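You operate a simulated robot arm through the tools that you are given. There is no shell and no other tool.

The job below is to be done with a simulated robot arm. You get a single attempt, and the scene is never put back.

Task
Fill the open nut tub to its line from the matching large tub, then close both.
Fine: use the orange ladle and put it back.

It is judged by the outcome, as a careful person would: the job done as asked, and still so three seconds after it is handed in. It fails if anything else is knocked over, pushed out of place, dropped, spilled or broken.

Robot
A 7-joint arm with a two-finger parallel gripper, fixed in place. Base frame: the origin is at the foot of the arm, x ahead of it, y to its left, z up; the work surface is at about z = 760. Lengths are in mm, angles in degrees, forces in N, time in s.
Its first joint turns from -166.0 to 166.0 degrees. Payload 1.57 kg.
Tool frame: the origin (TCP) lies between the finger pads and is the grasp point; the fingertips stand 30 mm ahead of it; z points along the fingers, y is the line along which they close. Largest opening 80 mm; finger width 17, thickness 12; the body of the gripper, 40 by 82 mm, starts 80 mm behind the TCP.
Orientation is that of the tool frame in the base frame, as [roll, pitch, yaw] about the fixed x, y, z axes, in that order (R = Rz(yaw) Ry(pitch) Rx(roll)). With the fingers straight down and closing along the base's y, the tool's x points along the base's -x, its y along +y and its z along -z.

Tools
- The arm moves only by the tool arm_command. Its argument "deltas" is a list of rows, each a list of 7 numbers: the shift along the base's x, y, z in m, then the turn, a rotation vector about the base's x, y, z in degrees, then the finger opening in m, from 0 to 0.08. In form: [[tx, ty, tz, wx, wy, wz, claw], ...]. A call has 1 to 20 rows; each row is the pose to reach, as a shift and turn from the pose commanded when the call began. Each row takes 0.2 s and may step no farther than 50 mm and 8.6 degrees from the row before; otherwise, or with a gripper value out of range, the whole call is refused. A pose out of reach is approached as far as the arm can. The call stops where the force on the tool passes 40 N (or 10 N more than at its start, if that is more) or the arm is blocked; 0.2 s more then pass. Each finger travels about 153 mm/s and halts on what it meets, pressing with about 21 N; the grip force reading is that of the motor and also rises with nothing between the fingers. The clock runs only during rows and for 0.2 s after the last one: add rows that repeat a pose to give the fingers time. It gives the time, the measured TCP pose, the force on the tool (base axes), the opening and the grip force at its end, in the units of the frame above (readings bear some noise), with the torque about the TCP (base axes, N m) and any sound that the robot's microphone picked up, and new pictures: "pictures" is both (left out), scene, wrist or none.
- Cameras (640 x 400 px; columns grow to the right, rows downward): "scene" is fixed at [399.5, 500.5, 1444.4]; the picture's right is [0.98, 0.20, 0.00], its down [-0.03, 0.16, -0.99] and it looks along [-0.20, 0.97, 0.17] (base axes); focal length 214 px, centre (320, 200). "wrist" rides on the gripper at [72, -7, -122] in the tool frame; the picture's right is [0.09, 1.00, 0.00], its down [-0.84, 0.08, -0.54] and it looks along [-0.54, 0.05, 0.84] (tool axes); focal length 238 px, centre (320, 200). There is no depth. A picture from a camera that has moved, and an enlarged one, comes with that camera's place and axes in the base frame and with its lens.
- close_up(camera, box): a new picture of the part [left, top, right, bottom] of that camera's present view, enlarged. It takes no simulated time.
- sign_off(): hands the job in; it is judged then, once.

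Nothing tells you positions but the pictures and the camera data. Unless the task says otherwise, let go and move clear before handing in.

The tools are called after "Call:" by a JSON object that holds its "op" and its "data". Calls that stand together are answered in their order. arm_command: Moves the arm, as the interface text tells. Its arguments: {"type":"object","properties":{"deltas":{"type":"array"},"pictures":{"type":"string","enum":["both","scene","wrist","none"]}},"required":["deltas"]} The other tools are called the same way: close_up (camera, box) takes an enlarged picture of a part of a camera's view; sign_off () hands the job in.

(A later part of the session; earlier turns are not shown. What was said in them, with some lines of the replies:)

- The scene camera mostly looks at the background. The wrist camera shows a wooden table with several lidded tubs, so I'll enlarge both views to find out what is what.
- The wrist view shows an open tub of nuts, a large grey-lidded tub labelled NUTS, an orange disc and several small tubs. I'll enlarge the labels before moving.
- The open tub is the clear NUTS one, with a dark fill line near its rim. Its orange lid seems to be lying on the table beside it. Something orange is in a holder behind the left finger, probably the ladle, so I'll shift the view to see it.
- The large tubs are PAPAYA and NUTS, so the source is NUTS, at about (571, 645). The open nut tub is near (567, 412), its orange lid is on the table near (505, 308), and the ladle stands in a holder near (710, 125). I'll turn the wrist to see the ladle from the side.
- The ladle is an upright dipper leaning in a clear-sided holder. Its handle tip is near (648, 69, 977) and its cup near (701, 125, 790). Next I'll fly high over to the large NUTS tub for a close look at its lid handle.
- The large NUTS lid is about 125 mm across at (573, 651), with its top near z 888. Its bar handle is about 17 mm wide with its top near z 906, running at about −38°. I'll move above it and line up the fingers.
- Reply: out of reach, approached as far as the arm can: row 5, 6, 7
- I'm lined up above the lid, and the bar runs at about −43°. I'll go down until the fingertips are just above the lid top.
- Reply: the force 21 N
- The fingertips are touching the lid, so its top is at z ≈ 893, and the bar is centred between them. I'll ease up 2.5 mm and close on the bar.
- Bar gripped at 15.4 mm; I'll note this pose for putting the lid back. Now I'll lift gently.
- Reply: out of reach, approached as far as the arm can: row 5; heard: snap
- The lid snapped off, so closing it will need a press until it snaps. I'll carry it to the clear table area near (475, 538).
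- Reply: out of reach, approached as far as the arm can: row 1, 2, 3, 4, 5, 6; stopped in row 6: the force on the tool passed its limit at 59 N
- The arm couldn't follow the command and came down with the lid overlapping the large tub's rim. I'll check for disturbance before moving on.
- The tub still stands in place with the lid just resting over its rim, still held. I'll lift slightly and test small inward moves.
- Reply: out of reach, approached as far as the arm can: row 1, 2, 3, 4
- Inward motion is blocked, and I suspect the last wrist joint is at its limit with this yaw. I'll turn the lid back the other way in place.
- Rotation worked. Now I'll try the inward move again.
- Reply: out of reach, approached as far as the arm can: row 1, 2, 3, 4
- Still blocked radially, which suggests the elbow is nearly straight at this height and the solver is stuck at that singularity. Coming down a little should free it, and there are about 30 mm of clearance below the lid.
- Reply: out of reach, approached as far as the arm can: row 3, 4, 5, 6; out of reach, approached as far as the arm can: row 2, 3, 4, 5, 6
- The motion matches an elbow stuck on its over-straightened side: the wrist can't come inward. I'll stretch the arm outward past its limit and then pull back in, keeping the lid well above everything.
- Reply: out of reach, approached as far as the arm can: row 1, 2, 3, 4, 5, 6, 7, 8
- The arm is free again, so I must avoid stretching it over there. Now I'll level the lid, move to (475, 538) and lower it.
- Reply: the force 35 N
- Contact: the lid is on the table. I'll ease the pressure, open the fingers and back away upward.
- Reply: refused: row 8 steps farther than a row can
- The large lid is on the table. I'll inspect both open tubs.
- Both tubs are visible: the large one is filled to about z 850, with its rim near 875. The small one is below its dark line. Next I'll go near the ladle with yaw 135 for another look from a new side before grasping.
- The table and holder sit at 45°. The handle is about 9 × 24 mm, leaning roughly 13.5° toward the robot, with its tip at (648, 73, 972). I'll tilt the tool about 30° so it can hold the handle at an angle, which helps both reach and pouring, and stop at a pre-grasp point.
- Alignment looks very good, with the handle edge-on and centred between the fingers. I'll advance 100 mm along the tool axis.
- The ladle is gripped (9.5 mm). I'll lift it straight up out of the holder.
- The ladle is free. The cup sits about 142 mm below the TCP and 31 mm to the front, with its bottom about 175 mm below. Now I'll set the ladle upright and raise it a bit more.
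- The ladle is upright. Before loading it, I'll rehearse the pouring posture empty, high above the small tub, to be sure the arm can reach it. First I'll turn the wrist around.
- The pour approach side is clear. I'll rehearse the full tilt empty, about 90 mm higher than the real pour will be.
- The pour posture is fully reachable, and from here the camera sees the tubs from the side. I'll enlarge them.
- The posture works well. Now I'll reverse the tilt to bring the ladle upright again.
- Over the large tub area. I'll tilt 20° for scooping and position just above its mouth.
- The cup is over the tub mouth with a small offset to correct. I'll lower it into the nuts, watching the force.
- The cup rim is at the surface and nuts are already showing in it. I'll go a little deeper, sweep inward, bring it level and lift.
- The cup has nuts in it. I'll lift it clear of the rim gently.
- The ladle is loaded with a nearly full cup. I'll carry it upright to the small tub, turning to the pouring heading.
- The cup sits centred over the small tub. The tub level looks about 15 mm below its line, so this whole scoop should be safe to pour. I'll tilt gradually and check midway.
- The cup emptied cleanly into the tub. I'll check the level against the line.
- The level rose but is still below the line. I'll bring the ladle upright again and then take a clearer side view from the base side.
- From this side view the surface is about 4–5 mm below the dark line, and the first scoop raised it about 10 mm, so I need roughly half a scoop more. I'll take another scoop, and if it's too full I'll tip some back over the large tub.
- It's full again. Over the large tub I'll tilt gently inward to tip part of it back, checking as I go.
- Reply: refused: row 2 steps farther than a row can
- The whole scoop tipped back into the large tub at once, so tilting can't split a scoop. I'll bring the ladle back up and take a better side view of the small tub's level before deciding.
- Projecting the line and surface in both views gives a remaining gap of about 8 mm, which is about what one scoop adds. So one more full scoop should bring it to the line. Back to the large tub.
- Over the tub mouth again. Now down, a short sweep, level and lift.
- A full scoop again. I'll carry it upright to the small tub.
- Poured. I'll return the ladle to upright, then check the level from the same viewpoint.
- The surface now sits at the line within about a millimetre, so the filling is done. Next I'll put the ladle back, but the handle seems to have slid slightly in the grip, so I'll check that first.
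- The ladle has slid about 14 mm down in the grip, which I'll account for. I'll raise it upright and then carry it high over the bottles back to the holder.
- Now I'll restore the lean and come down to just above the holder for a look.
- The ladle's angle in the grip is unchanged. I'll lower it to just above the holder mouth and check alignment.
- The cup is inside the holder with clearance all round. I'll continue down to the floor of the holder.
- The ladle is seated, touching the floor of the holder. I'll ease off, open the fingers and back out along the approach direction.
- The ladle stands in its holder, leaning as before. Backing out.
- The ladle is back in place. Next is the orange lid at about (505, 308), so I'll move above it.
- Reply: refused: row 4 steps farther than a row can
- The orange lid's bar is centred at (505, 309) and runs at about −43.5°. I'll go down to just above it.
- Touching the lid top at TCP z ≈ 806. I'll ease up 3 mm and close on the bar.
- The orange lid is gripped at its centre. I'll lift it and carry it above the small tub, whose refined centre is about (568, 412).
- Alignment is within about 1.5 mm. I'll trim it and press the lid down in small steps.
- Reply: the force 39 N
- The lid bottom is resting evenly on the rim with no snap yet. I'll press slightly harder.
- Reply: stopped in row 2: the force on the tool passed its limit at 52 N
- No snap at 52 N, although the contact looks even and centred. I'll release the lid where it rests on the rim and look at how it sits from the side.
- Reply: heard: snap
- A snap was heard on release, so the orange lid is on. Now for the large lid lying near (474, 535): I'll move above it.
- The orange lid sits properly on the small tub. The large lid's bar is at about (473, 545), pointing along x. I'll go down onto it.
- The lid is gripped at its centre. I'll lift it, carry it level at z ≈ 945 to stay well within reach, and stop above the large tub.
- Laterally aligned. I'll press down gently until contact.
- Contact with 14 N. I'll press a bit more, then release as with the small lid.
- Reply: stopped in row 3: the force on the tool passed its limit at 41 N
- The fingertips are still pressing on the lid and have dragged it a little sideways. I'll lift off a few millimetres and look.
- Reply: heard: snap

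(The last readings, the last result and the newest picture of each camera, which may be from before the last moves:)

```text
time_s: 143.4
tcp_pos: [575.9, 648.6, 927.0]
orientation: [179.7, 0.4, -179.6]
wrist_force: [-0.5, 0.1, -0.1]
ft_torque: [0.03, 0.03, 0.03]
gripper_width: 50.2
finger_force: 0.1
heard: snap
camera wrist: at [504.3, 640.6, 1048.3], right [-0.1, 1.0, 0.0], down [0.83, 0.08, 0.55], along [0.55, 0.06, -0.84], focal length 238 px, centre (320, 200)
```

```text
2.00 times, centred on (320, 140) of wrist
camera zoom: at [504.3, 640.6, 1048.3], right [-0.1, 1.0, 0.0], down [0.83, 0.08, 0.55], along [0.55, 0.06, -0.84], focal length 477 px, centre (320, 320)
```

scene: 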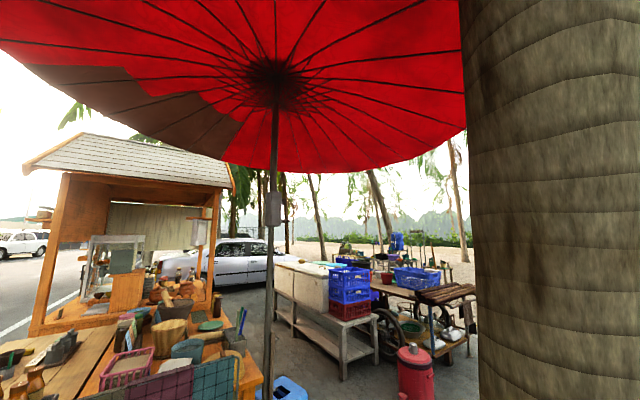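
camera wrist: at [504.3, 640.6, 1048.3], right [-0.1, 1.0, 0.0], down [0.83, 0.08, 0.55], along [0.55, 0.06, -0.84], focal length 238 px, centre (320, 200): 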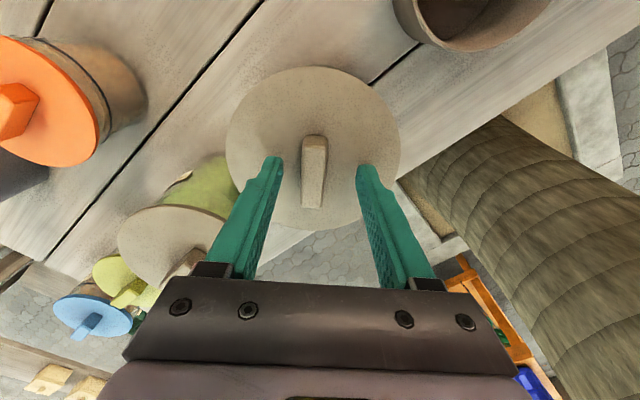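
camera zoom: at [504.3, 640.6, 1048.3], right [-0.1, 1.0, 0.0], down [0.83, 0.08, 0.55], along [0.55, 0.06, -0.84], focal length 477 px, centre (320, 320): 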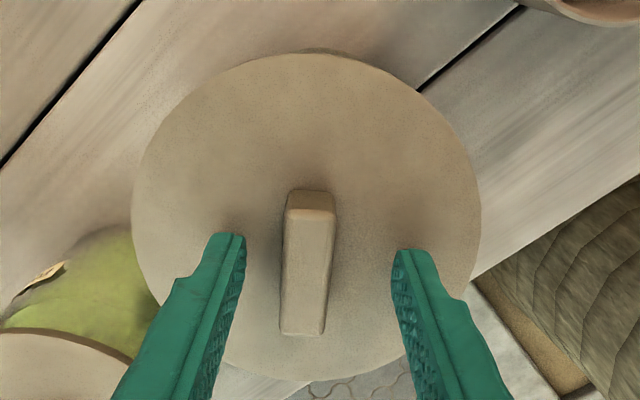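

A snap was heard as the fingers lifted, so the large lid has engaged too. I'll back away to the earlier viewpoint and check both tubs.

Call:
{"op": "arm_command", "data": {"deltas": [[0, 0, 0.012, 0, 0, 0, 0.05], [-0.005, -0.005, 0.03, 0, 0, 0, 0.05], [-0.02, -0.022, 0.05, 0, 0, 0, 0.05], [-0.04, -0.044, 0.075, 0, 0, 0, 0.05], [-0.06, -0.067, 0.1, 0, 0, 0, 0.05], [-0.08, -0.09, 0.125, 0, 0, 0, 0.05], [-0.1006, -0.1118, 0.149, 0, 0, -2, 0.08], [-0.1006, -0.1118, 0.149, 0, 0, -2, 0.08]], "pictures": "wrist"}}

Call:
{"op": "close_up", "data": {"camera": "wrist", "box": [330, 100, 450, 220]}}

Call:
{"op": "close_up", "data": {"camera": "wrist", "box": [190, 100, 290, 190]}}

```text
time_s: 145.2
tcp_pos: [476.9, 539.4, 1080.0]
orientation: [179.6, 0.4, 178.2]
wrist_force: [1.2, 0.3, 0.1]
ft_torque: [0.01, 0.02, -0.01]
gripper_width: 80.0
finger_force: 0.1
camera wrist: at [404.5, 534.2, 1200.5], right [-0.06, 1.0, 0.01], down [0.83, 0.05, 0.55], along [0.55, 0.04, -0.84], focal length 238 px, centre (320, 200)
```

wrist: 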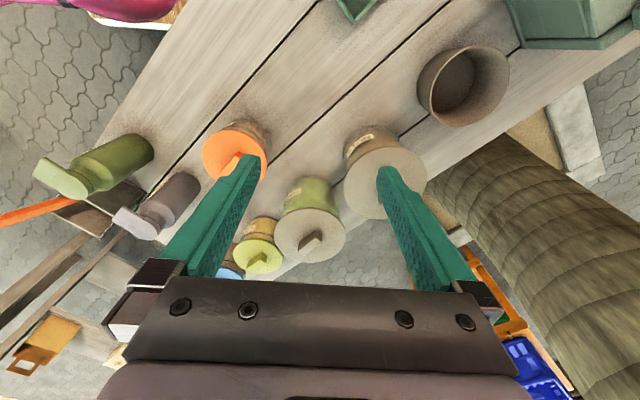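

```text
3.33 times, centred on (390, 160) of wrist
camera zoom: at [404.5, 534.2, 1200.5], right [-0.06, 1.0, 0.01], down [0.83, 0.05, 0.55], along [0.55, 0.04, -0.84], focal length 794 px, centre (87, 333)
```

zoom: 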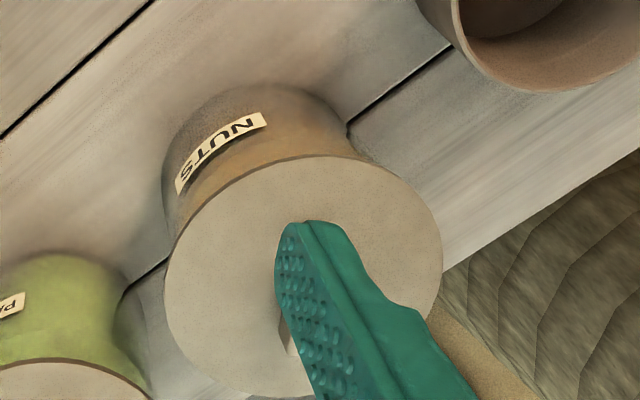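

```text
4.44 times, centred on (240, 145) of wrist
camera zoom: at [404.5, 534.2, 1200.5], right [-0.06, 1.0, 0.01], down [0.83, 0.05, 0.55], along [0.55, 0.04, -0.84], focal length 1059 px, centre (676, 444)
```

zoom: 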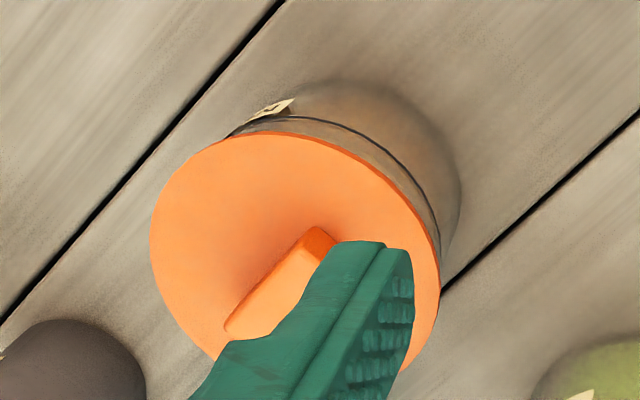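

The tub hasn't moved, but the lid looks a few millimetres off-centre toward −y. I'll get an unobstructed look at it.

Call:
{"op": "arm_command", "data": {"deltas": [[0.03, -0.013, 0, 0, 0, 0, 0.08], [0.06, -0.027, 0, 0, 0, 0, 0.08], [0.083, -0.039, 0, 0, 0, 0, 0.08], [0.083, -0.039, 0, 0, 0, 0, 0.08]], "pictures": "wrist"}}

Call:
{"op": "close_up", "data": {"camera": "wrist", "box": [370, 60, 510, 200]}}

Call:
{"op": "close_up", "data": {"camera": "wrist", "box": [170, 60, 290, 180]}}

```text
time_s: 146.2
tcp_pos: [560.5, 498.3, 1076.5]
orientation: [179.8, 0.3, 178.3]
wrist_force: [-0.7, 0.9, -0.5]
ft_torque: [-0.03, -0.01, -0.01]
gripper_width: 80.0
finger_force: 0.2
camera wrist: at [487.6, 492.8, 1197.5], right [-0.06, 1.0, 0.01], down [0.83, 0.05, 0.55], along [0.55, 0.04, -0.84], focal length 238 px, centre (320, 200)
```

wrist: 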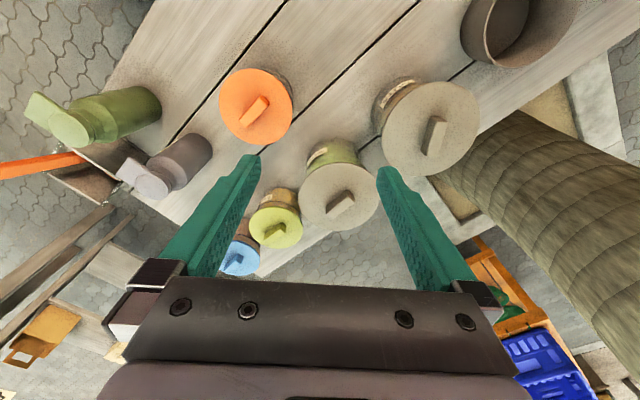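

```text
2.86 times, centred on (440, 130) of wrist
camera zoom: at [487.6, 492.8, 1197.5], right [-0.06, 1.0, 0.01], down [0.83, 0.05, 0.55], along [0.55, 0.04, -0.84], focal length 681 px, centre (-23, 400)
```

zoom: 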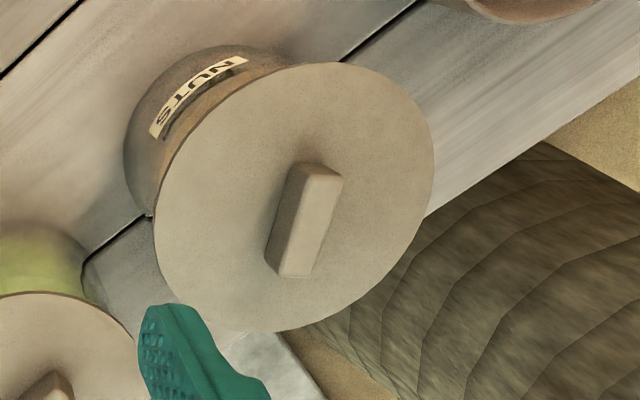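

```text
3.33 times, centred on (230, 120) of wrist
camera zoom: at [487.6, 492.8, 1197.5], right [-0.06, 1.0, 0.01], down [0.83, 0.05, 0.55], along [0.55, 0.04, -0.84], focal length 794 px, centre (620, 467)
```

zoom: 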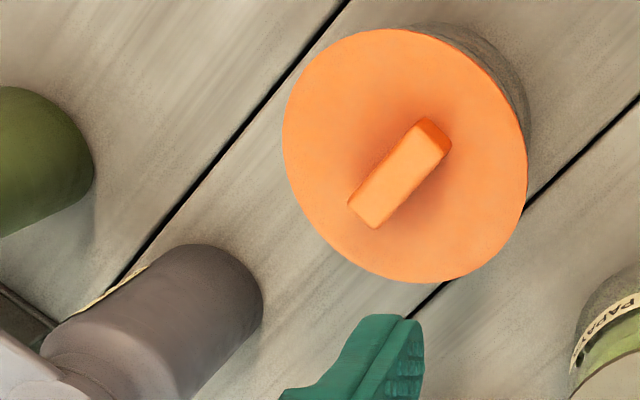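

Both lids are on, and no stray nuts show. I'll retreat to the starting pose, where I can compare the large lid directly with the first picture.

Call:
{"op": "arm_command", "data": {"deltas": [[-0.014, -0.028, 0.022, 0, 0, 0.2, 0.08], [-0.028, -0.056, 0.045, 0, 0, 0.4, 0.08], [-0.042, -0.084, 0.068, 0, 0, 0.6, 0.08], [-0.056, -0.112, 0.09, 0, 0, 0.8, 0.08], [-0.07, -0.14, 0.113, 0, 0, 1, 0.08], [-0.085, -0.168, 0.135, 0, 0, 1.2, 0.08], [-0.1, -0.196, 0.158, 0, 0, 1.4, 0.08], [-0.115, -0.2254, 0.1805, 0, 0, 1.7, 0.08], [-0.115, -0.2254, 0.1805, 0, 0, 1.7, 0.08], [-0.115, -0.2254, 0.1805, 0, 0, 1.7, 0.08]], "pictures": "wrist"}}

Call:
{"op": "close_up", "data": {"camera": "wrist", "box": [390, 120, 520, 230]}}

Call:
{"op": "close_up", "data": {"camera": "wrist", "box": [240, 70, 400, 270]}}

Call:
{"op": "close_up", "data": {"camera": "wrist", "box": [380, 0, 640, 200]}}

```text
time_s: 148.4
tcp_pos: [442.7, 274.2, 1258.1]
orientation: [179.7, 0.4, 180.0]
wrist_force: [-0.1, 0.1, 0.2]
ft_torque: [0.01, -0.02, -0.02]
gripper_width: 80.0
finger_force: 0.0
camera wrist: at [370.6, 266.5, 1379.8], right [-0.09, 1.0, 0.01], down [0.83, 0.07, 0.55], along [0.55, 0.05, -0.84], focal length 238 px, centre (320, 200)
```

wrist: 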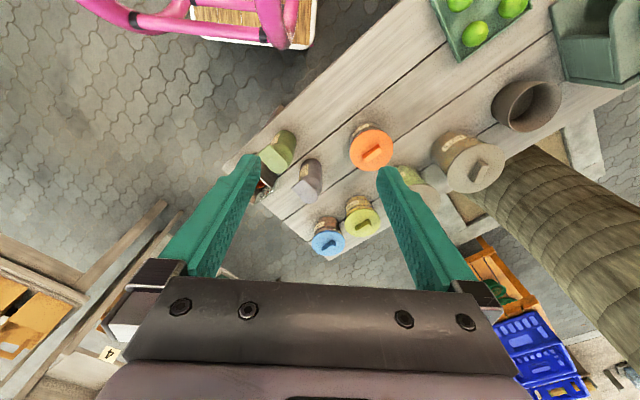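

```text
3.64 times, centred on (455, 175) of wrist
camera zoom: at [370.6, 266.5, 1379.8], right [-0.09, 1.0, 0.01], down [0.83, 0.07, 0.55], along [0.55, 0.05, -0.84], focal length 867 px, centre (-171, 291)
```

zoom: 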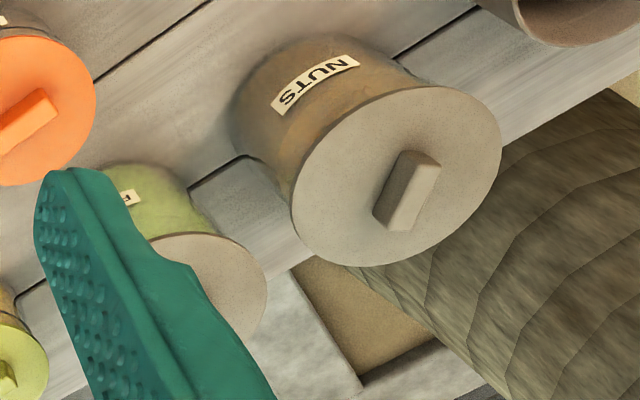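

```text
2.00 times, centred on (320, 170) of wrist
camera zoom: at [370.6, 266.5, 1379.8], right [-0.09, 1.0, 0.01], down [0.83, 0.07, 0.55], along [0.55, 0.05, -0.84], focal length 477 px, centre (320, 260)
```

zoom: 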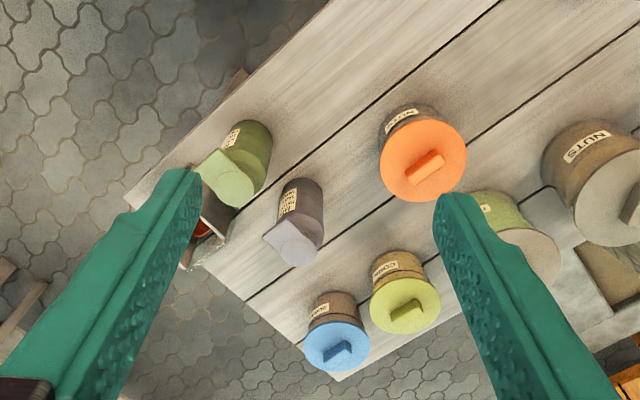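

```text
2.00 times, centred on (510, 100) of wrist
camera zoom: at [370.6, 266.5, 1379.8], right [-0.09, 1.0, 0.01], down [0.83, 0.07, 0.55], along [0.55, 0.05, -0.84], focal length 477 px, centre (-60, 400)
```

zoom: 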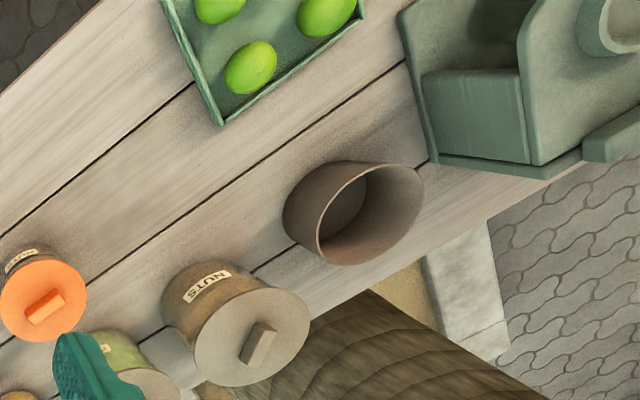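

Compared with the first picture, the large tub hasn't moved, but its lid sits about 7 mm off toward −y. A careful person would centre it, so I'll go back, re-grip and re-seat it, this time keeping the fingertips off the lid top.

Call:
{"op": "arm_command", "data": {"deltas": [[0.005, 0.034, -0.02, 0, 0, 0, 0.05], [0.009, 0.068, -0.042, 0, 0, 0, 0.05], [0.014, 0.102, -0.064, 0, 0, 0, 0.05], [0.019, 0.136, -0.087, 0, 0, 0, 0.05], [0.024, 0.17, -0.11, 0, 0, 0, 0.05], [0.029, 0.204, -0.133, 0, 0, 0, 0.05], [0.034, 0.238, -0.156, 0, 0, 0, 0.05], [0.037, 0.266, -0.178, 0, 0, 0, 0.05], [0.053, 0.283, -0.2, 0, 0, 0, 0.05], [0.069, 0.3, -0.222, 0, 0, 0, 0.05], [0.085, 0.317, -0.244, 0, 0, 0, 0.05], [0.101, 0.334, -0.266, 0, 0, 0, 0.05], [0.117, 0.351, -0.288, 0, 0, 0, 0.05], [0.132, 0.366, -0.305, 0, 0, 0, 0.05], [0.132, 0.366, -0.305, 0, 0, 0, 0.05]], "pictures": "wrist"}}

Call:
{"op": "close_up", "data": {"camera": "wrist", "box": [220, 40, 420, 240]}}

```text
time_s: 151.6
tcp_pos: [574.8, 639.2, 951.5]
orientation: [179.6, 0.5, 180.0]
wrist_force: [0.1, -0.7, 0.7]
ft_torque: [0.02, 0.01, 0.02]
gripper_width: 49.9
finger_force: 0.0
camera wrist: at [502.0, 631.2, 1073.6], right [-0.09, 1.0, 0.01], down [0.83, 0.07, 0.55], along [0.55, 0.05, -0.84], focal length 238 px, centre (320, 200)
```

wrist: 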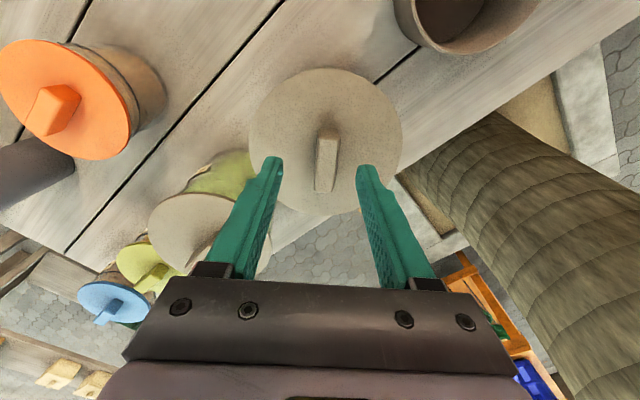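

```text
2.00 times, centred on (320, 140) of wrist
camera zoom: at [502.0, 631.2, 1073.6], right [-0.09, 1.0, 0.01], down [0.83, 0.07, 0.55], along [0.55, 0.05, -0.84], focal length 477 px, centre (320, 320)
```

zoom: 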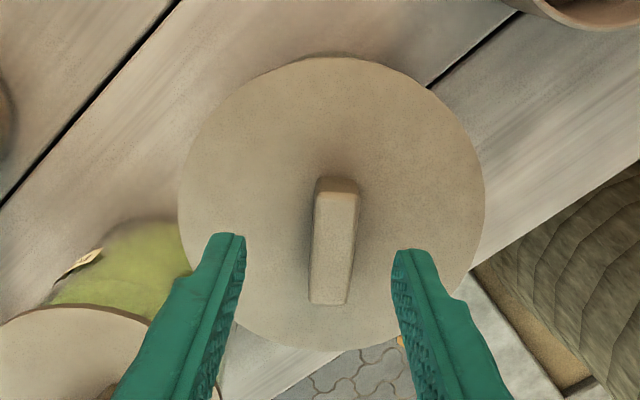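

Call:
{"op": "arm_command", "data": {"deltas": [[0, 0.0034, -0.008, -0.4, 0.5, 0, 0.05], [0, 0.0034, -0.016, -0.4, 0.5, 0, 0.05], [0, 0.0034, -0.022, -0.4, 0.5, 0, 0.05], [0, 0.0034, -0.0245, -0.4, 0.5, 0, 0.05], [0, 0.0034, -0.0245, -0.4, 0.5, 0, 0.05]], "pictures": "wrist"}}

Call:
{"op": "close_up", "data": {"camera": "wrist", "box": [220, 40, 420, 240]}}

```text
time_s: 152.8
tcp_pos: [576.5, 641.6, 927.6]
orientation: [-179.9, -0.1, 180.0]
wrist_force: [1.4, 0.1, -0.2]
ft_torque: [0.02, 0.04, 0.0]
gripper_width: 50.0
finger_force: 0.1
camera wrist: at [504.4, 634.4, 1049.9], right [-0.09, 1.0, 0.0], down [0.84, 0.08, 0.54], along [0.54, 0.05, -0.84], focal length 238 px, centre (320, 200)
```

wrist: 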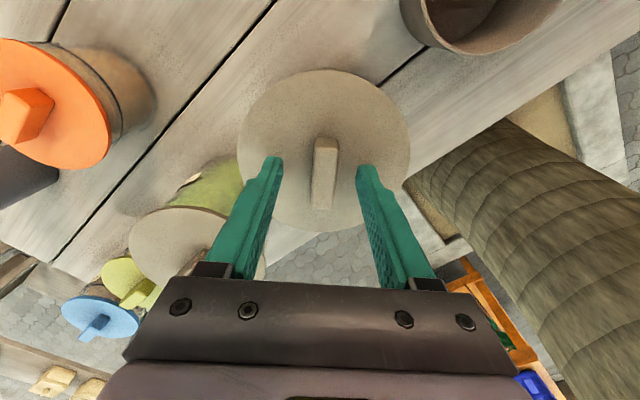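

```text
2.00 times, centred on (320, 140) of wrist
camera zoom: at [504.4, 634.4, 1049.9], right [-0.09, 1.0, 0.0], down [0.84, 0.08, 0.54], along [0.54, 0.05, -0.84], focal length 477 px, centre (320, 320)
```

zoom: 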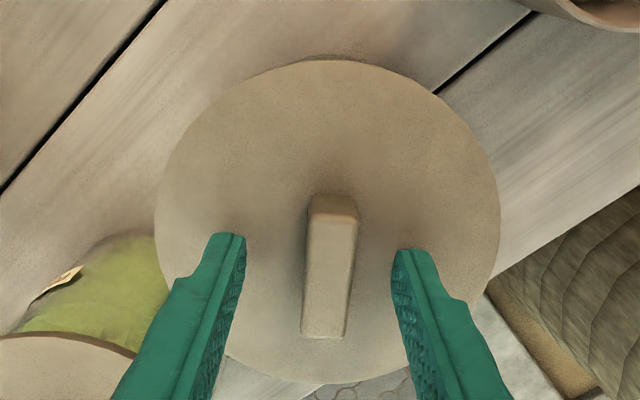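

Call:
{"op": "arm_command", "data": {"deltas": [[0, 0.001, -0.001, 0, 0, 0, 0.025], [0, 0.001, -0.001, 0, 0, 0, 0.01], [0, 0.001, -0.001, 0, 0, 0, 0.005], [0, 0.001, -0.001, 0, 0, 0, 0.005]], "pictures": "none"}}

```text
time_s: 153.8
tcp_pos: [575.5, 644.2, 926.8]
orientation: [180.0, -0.2, 179.9]
wrist_force: [1.8, 4.6, 1.3]
ft_torque: [0.22, -0.14, 0.01]
gripper_width: 14.8
finger_force: 21.1
heard: snap
```

It snapped loose as I gripped it. I'll lift slightly, shift to centre and set it down again.

Call:
{"op": "arm_command", "data": {"deltas": [[0, 0, 0.003, 0, 0, 0, 0.005], [0, 0, 0.008, 0, 0, 0, 0.005], [0.001, 0.003, 0.01, 0, 0, 0, 0.005], [0.001, 0.003, 0.01, 0, 0, 0, 0.005]], "pictures": "wrist"}}

Call:
{"op": "close_up", "data": {"camera": "wrist", "box": [220, 40, 420, 240]}}

```text
time_s: 154.8
tcp_pos: [575.8, 645.6, 938.0]
orientation: [-179.9, -0.1, 180.0]
wrist_force: [0.4, 0.4, -0.4]
ft_torque: [0.01, -0.01, -0.02]
gripper_width: 15.2
finger_force: 21.0
camera wrist: at [504.5, 638.3, 1059.7], right [-0.09, 1.0, 0.0], down [0.84, 0.08, 0.54], along [0.54, 0.05, -0.84], focal length 238 px, centre (320, 200)
```

wrist: 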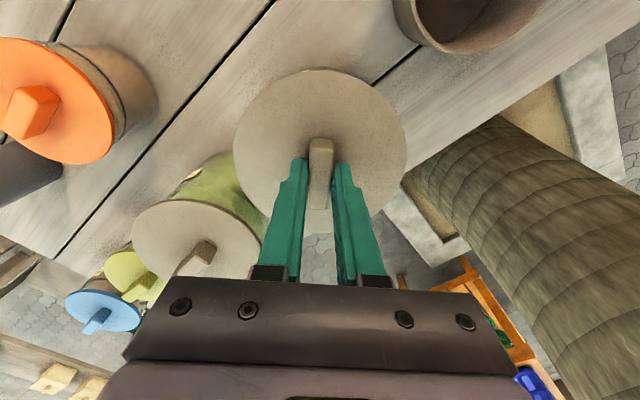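

```text
2.00 times, centred on (320, 140) of wrist
camera zoom: at [504.5, 638.3, 1059.7], right [-0.09, 1.0, 0.0], down [0.84, 0.08, 0.54], along [0.54, 0.05, -0.84], focal length 477 px, centre (320, 320)
```

zoom: 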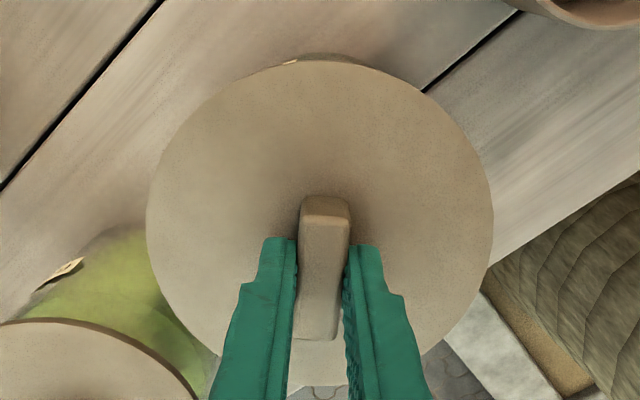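

Call:
{"op": "arm_command", "data": {"deltas": [[0.0007, 0.0019, -0.003, 0, 0, 0, 0.005], [0.0007, 0.0019, -0.007, 0, 0, 0, 0.005], [0.0007, 0.0019, -0.0095, 0, 0, 0, 0.005], [0.0007, 0.0019, -0.0095, 0, 0, 0, 0.005]], "pictures": "wrist"}}

Call:
{"op": "close_up", "data": {"camera": "wrist", "box": [220, 40, 420, 240]}}

```text
time_s: 155.8
tcp_pos: [574.6, 646.9, 926.5]
orientation: [-179.9, -0.1, -180.0]
wrist_force: [-0.6, -1.1, -0.9]
ft_torque: [-0.03, -0.02, 0.0]
gripper_width: 14.8
finger_force: 21.3
camera wrist: at [503.5, 639.9, 1049.4], right [-0.09, 1.0, 0.0], down [0.84, 0.08, 0.54], along [0.54, 0.05, -0.84], focal length 238 px, centre (320, 200)
```

wrist: 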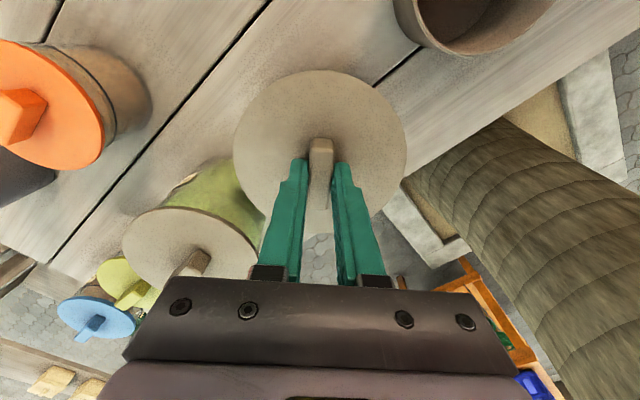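

```text
2.00 times, centred on (320, 140) of wrist
camera zoom: at [503.5, 639.9, 1049.4], right [-0.09, 1.0, 0.0], down [0.84, 0.08, 0.54], along [0.54, 0.05, -0.84], focal length 477 px, centre (320, 320)
```

zoom: 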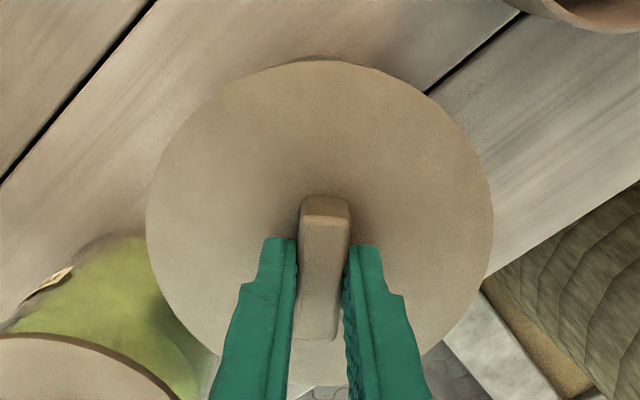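

Call:
{"op": "arm_command", "data": {"deltas": [[0.0015, 0.0005, 0, 0, 0, 0, 0.005], [0.0015, 0.0005, -0.002, 0, 0, 0, 0.005], [0.0015, 0.0005, -0.003, 0, 0, 0, 0.005]], "pictures": "none"}}

```text
time_s: 156.6
tcp_pos: [576.0, 648.3, 927.6]
orientation: [179.8, 0.0, 179.9]
wrist_force: [-6.9, -4.4, 20.3]
ft_torque: [-0.15, 0.39, -0.03]
gripper_width: 14.9
finger_force: 21.0
out of reach, approached as far as the arm can: row 2
heard: snap
```

It snapped on under 20 N with the lid centred. I'll ease the force and open, with the fingertips clear of the lid top.

Call:
{"op": "arm_command", "data": {"deltas": [[0, 0, 0.0015, 0, 0, 0, 0.005], [0, 0, 0.0025, 0, 0, 0, 0.005], [0, 0, 0.0025, 0, 0, 0, 0.02], [0, 0, 0.0025, 0, 0, 0, 0.045], [0, 0, 0.0025, 0, 0, 0, 0.05]], "pictures": "wrist"}}

Call:
{"op": "close_up", "data": {"camera": "wrist", "box": [220, 40, 420, 240]}}

```text
time_s: 157.8
tcp_pos: [578.7, 644.5, 925.5]
orientation: [-179.9, -0.1, 180.0]
wrist_force: [0.7, -1.0, 1.2]
ft_torque: [0.0, 0.01, 0.01]
gripper_width: 49.9
finger_force: 0.0
camera wrist: at [506.7, 638.7, 1047.5], right [-0.09, 1.0, 0.0], down [0.84, 0.08, 0.54], along [0.54, 0.05, -0.84], focal length 238 px, centre (320, 200)
```

wrist: 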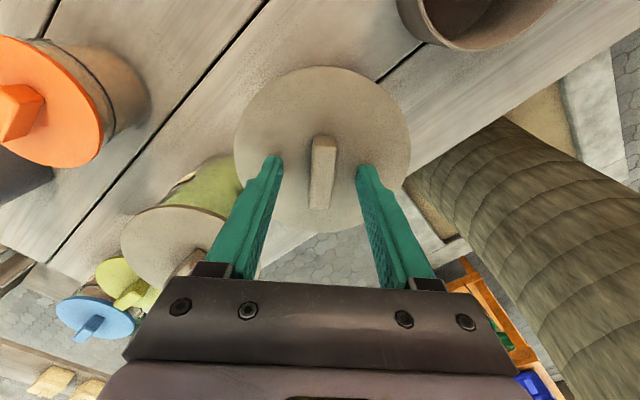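

```text
2.00 times, centred on (320, 140) of wrist
camera zoom: at [506.7, 638.7, 1047.5], right [-0.09, 1.0, 0.0], down [0.84, 0.08, 0.54], along [0.54, 0.05, -0.84], focal length 477 px, centre (320, 320)
```

zoom: 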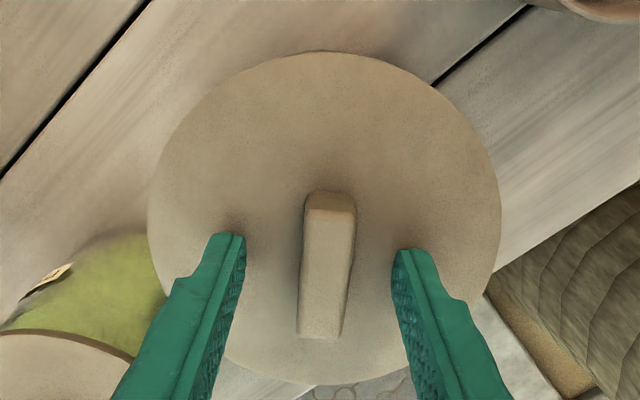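

The lid stays put and centred. Backing away along the earlier safe path, then a final comparison from the start pose.

Call:
{"op": "arm_command", "data": {"deltas": [[0, 0, 0.012, 0, 0, 0, 0.05], [-0.005, -0.005, 0.027, 0, 0, 0, 0.05], [-0.02, -0.022, 0.05, 0, 0, 0, 0.05], [-0.04, -0.044, 0.075, 0, 0, 0, 0.05], [-0.06, -0.067, 0.1, 0, 0, 0, 0.05], [-0.08, -0.09, 0.125, 0, 0, 0, 0.05], [-0.1, -0.112, 0.149, 0, 0, 0, 0.08], [-0.105, -0.148, 0.173, 0, 0, 0, 0.08], [-0.11, -0.184, 0.197, 0, 0, 0, 0.08], [-0.115, -0.22, 0.221, 0, 0, 0, 0.08], [-0.12, -0.256, 0.245, 0, 0, 0, 0.08], [-0.125, -0.292, 0.269, 0, 0, 0, 0.08], [-0.13, -0.328, 0.293, 0, 0, 0, 0.08], [-0.133, -0.35, 0.315, 0, 0, 0, 0.08], [-0.1335, -0.3716, 0.3315, 0, 0, 0, 0.08], [-0.1335, -0.3716, 0.3315, 0, 0, 0, 0.08], [-0.1335, -0.3716, 0.3315, 0, 0, 0, 0.08]], "pictures": "both"}}

Call:
{"op": "close_up", "data": {"camera": "wrist", "box": [390, 120, 520, 230]}}

Call:
{"op": "close_up", "data": {"camera": "wrist", "box": [340, 100, 410, 180]}}

Call:
{"op": "close_up", "data": {"camera": "wrist", "box": [240, 70, 400, 270]}}

```text
time_s: 161.4
tcp_pos: [622.4, 520.0, 1332.3]
orientation: [-179.9, -0.1, -179.9]
wrist_force: [-0.7, 1.2, -0.4]
ft_torque: [0.01, -0.02, 0.01]
gripper_width: 79.9
finger_force: 0.0
out of reach, approached as far as the arm can: row 1, 3, 4, 5, 6, 7, 8, 9, 10, 11, 12, 13, 14, 15, 16, 17
camera wrist: at [550.9, 512.6, 1453.5], right [-0.09, 1.0, 0.0], down [0.84, 0.08, 0.54], along [0.54, 0.05, -0.84], focal length 238 px, centre (320, 200)
```

scene: 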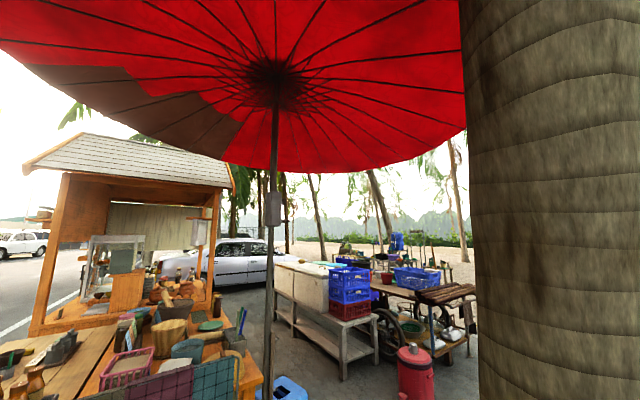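
wrist: 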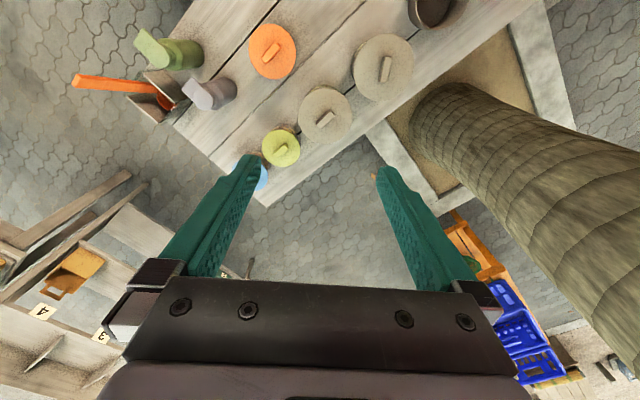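

```text
3.64 times, centred on (455, 175) of wrist
camera zoom: at [550.9, 512.6, 1453.5], right [-0.09, 1.0, 0.0], down [0.84, 0.08, 0.54], along [0.54, 0.05, -0.84], focal length 867 px, centre (-171, 291)
```

zoom: 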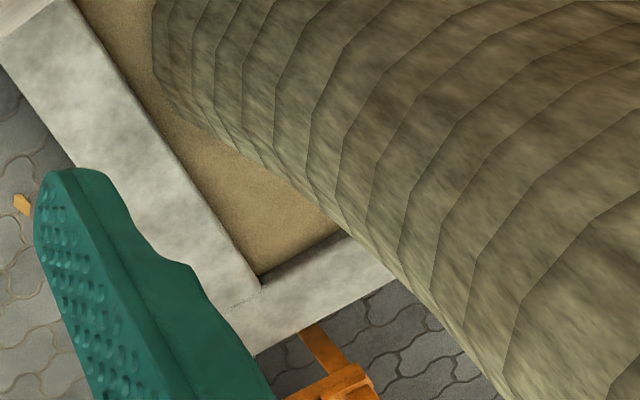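

```text
5.00 times, centred on (375, 140) of wrist
camera zoom: at [550.9, 512.6, 1453.5], right [-0.09, 1.0, 0.0], down [0.84, 0.08, 0.54], along [0.54, 0.05, -0.84], focal length 1192 px, centre (45, 500)
```

zoom: 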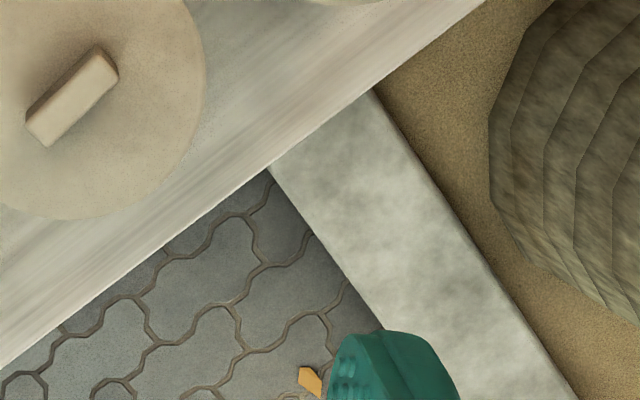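

```text
2.00 times, centred on (320, 170) of wrist
camera zoom: at [550.9, 512.6, 1453.5], right [-0.09, 1.0, 0.0], down [0.84, 0.08, 0.54], along [0.54, 0.05, -0.84], focal length 477 px, centre (320, 260)
```

zoom: 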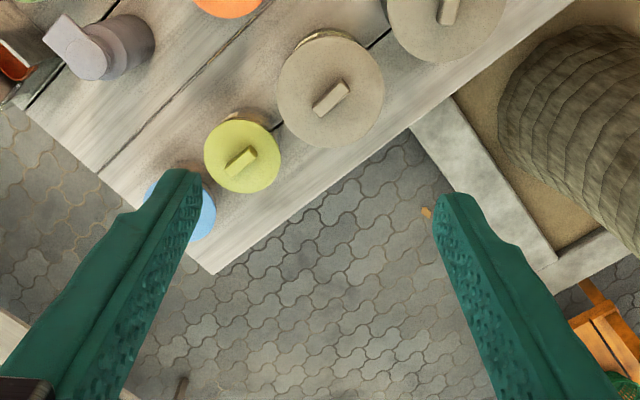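

The arm followed its stretched branch again, but it's high and clear of everything. This overhead view is good for a final check.

Call:
{"op": "close_up", "data": {"camera": "wrist", "box": [330, 10, 430, 120]}}

Call:
{"op": "close_up", "data": {"camera": "wrist", "box": [230, 0, 320, 100]}}

Call:
{"op": "close_up", "data": {"camera": "wrist", "box": [60, 10, 260, 140]}}

```text
3.64 times, centred on (380, 65) of wrist
camera zoom: at [550.9, 512.6, 1453.5], right [-0.09, 1.0, 0.0], down [0.84, 0.08, 0.54], along [0.54, 0.05, -0.84], focal length 867 px, centre (102, 691)
```

zoom: 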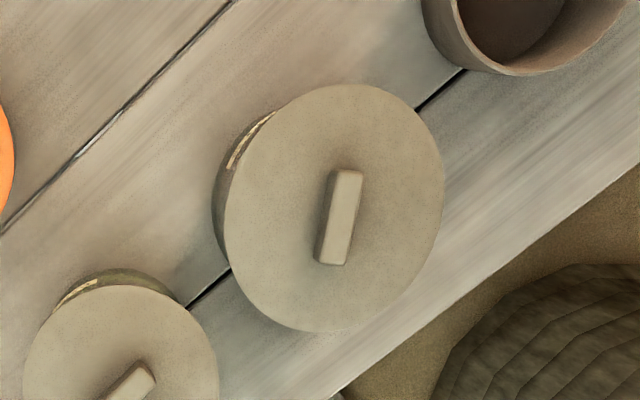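

```text
4.00 times, centred on (275, 50) of wrist
camera zoom: at [550.9, 512.6, 1453.5], right [-0.09, 1.0, 0.0], down [0.84, 0.08, 0.54], along [0.54, 0.05, -0.84], focal length 953 px, centre (500, 800)
```

zoom: 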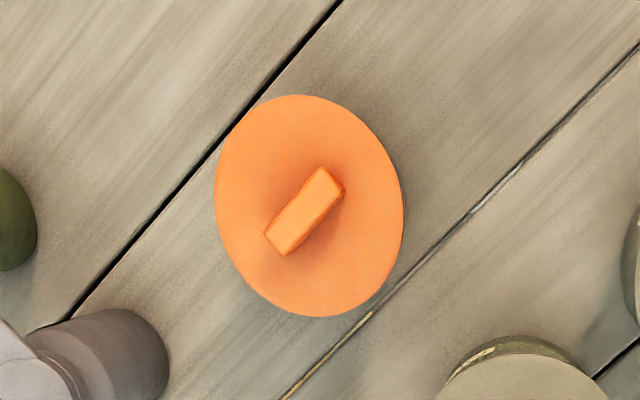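

```text
3.08 times, centred on (160, 75) of wrist
camera zoom: at [550.9, 512.6, 1453.5], right [-0.09, 1.0, 0.0], down [0.84, 0.08, 0.54], along [0.54, 0.05, -0.84], focal length 733 px, centre (812, 585)
```

zoom: 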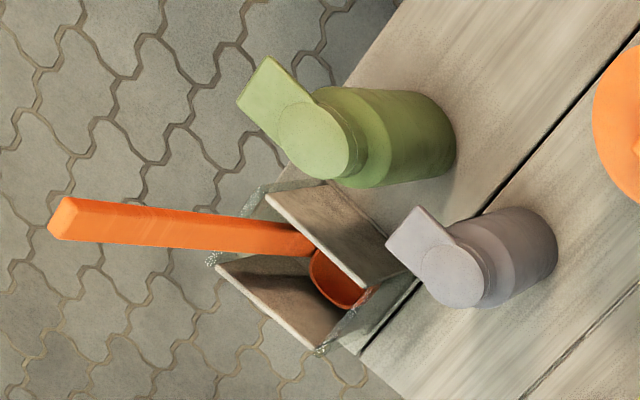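

Call:
{"op": "close_up", "data": {"camera": "wrist", "box": [265, 35, 325, 105]}}

Call:
{"op": "close_up", "data": {"camera": "wrist", "box": [300, 0, 360, 70]}}

```text
5.71 times, centred on (295, 70) of wrist
camera zoom: at [550.9, 512.6, 1453.5], right [-0.09, 1.0, 0.0], down [0.84, 0.08, 0.54], along [0.54, 0.05, -0.84], focal length 1362 px, centre (463, 943)
```

zoom: 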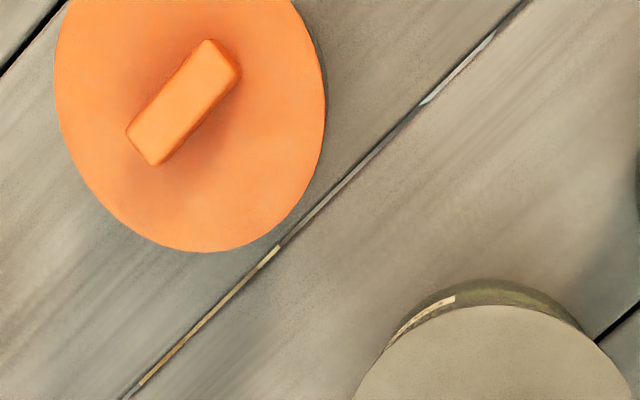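

```text
5.71 times, centred on (330, 35) of wrist
camera zoom: at [550.9, 512.6, 1453.5], right [-0.09, 1.0, 0.0], down [0.84, 0.08, 0.54], along [0.54, 0.05, -0.84], focal length 1362 px, centre (263, 1143)
```

zoom: 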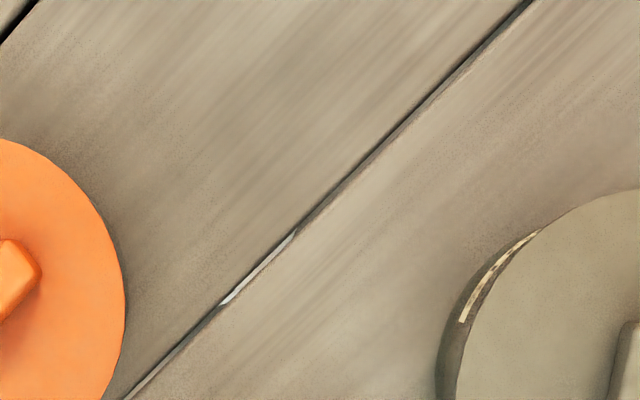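

The job is finished, so I'm handing it in. The small nut tub was filled to its line with two scoops. Both nut tubs are closed, with a snap heard for each lid and the lids centred. The orange ladle is back in its holder and nothing appears spilled. The arm is high and clear.

Call:
{"op": "sign_off", "data": {}}

```text
The job is handed in.
```

I filled the small nut tub to its line from the large NUTS tub. Both tubs are closed, and the orange ladle is back in its holder. The job is handed in.

- **Filling:** It took two full scoops. From the side view, the level sits within about 1 mm of the line. I took one scoop more than I needed and tipped it back into the large tub.
- **Lids:** I heard a snap as each lid went on. The large lid first sat about 7 mm off-centre, so I took it off and set it again. In the last overhead view, both lids looked centred on their tubs.
- **Contact along the way:** After I took the large lid off, the arm locked near full stretch. It pressed the held lid onto that tub's rim at 59 N before stopping. When I compared pictures later, the tub had not moved.
- **Final state:** I saw no spilled nuts and nothing else moved or knocked over. The arm stretched out again as I backed away, so it ended raised above the table rather than at its start pose. It had let go and was clear of everything.
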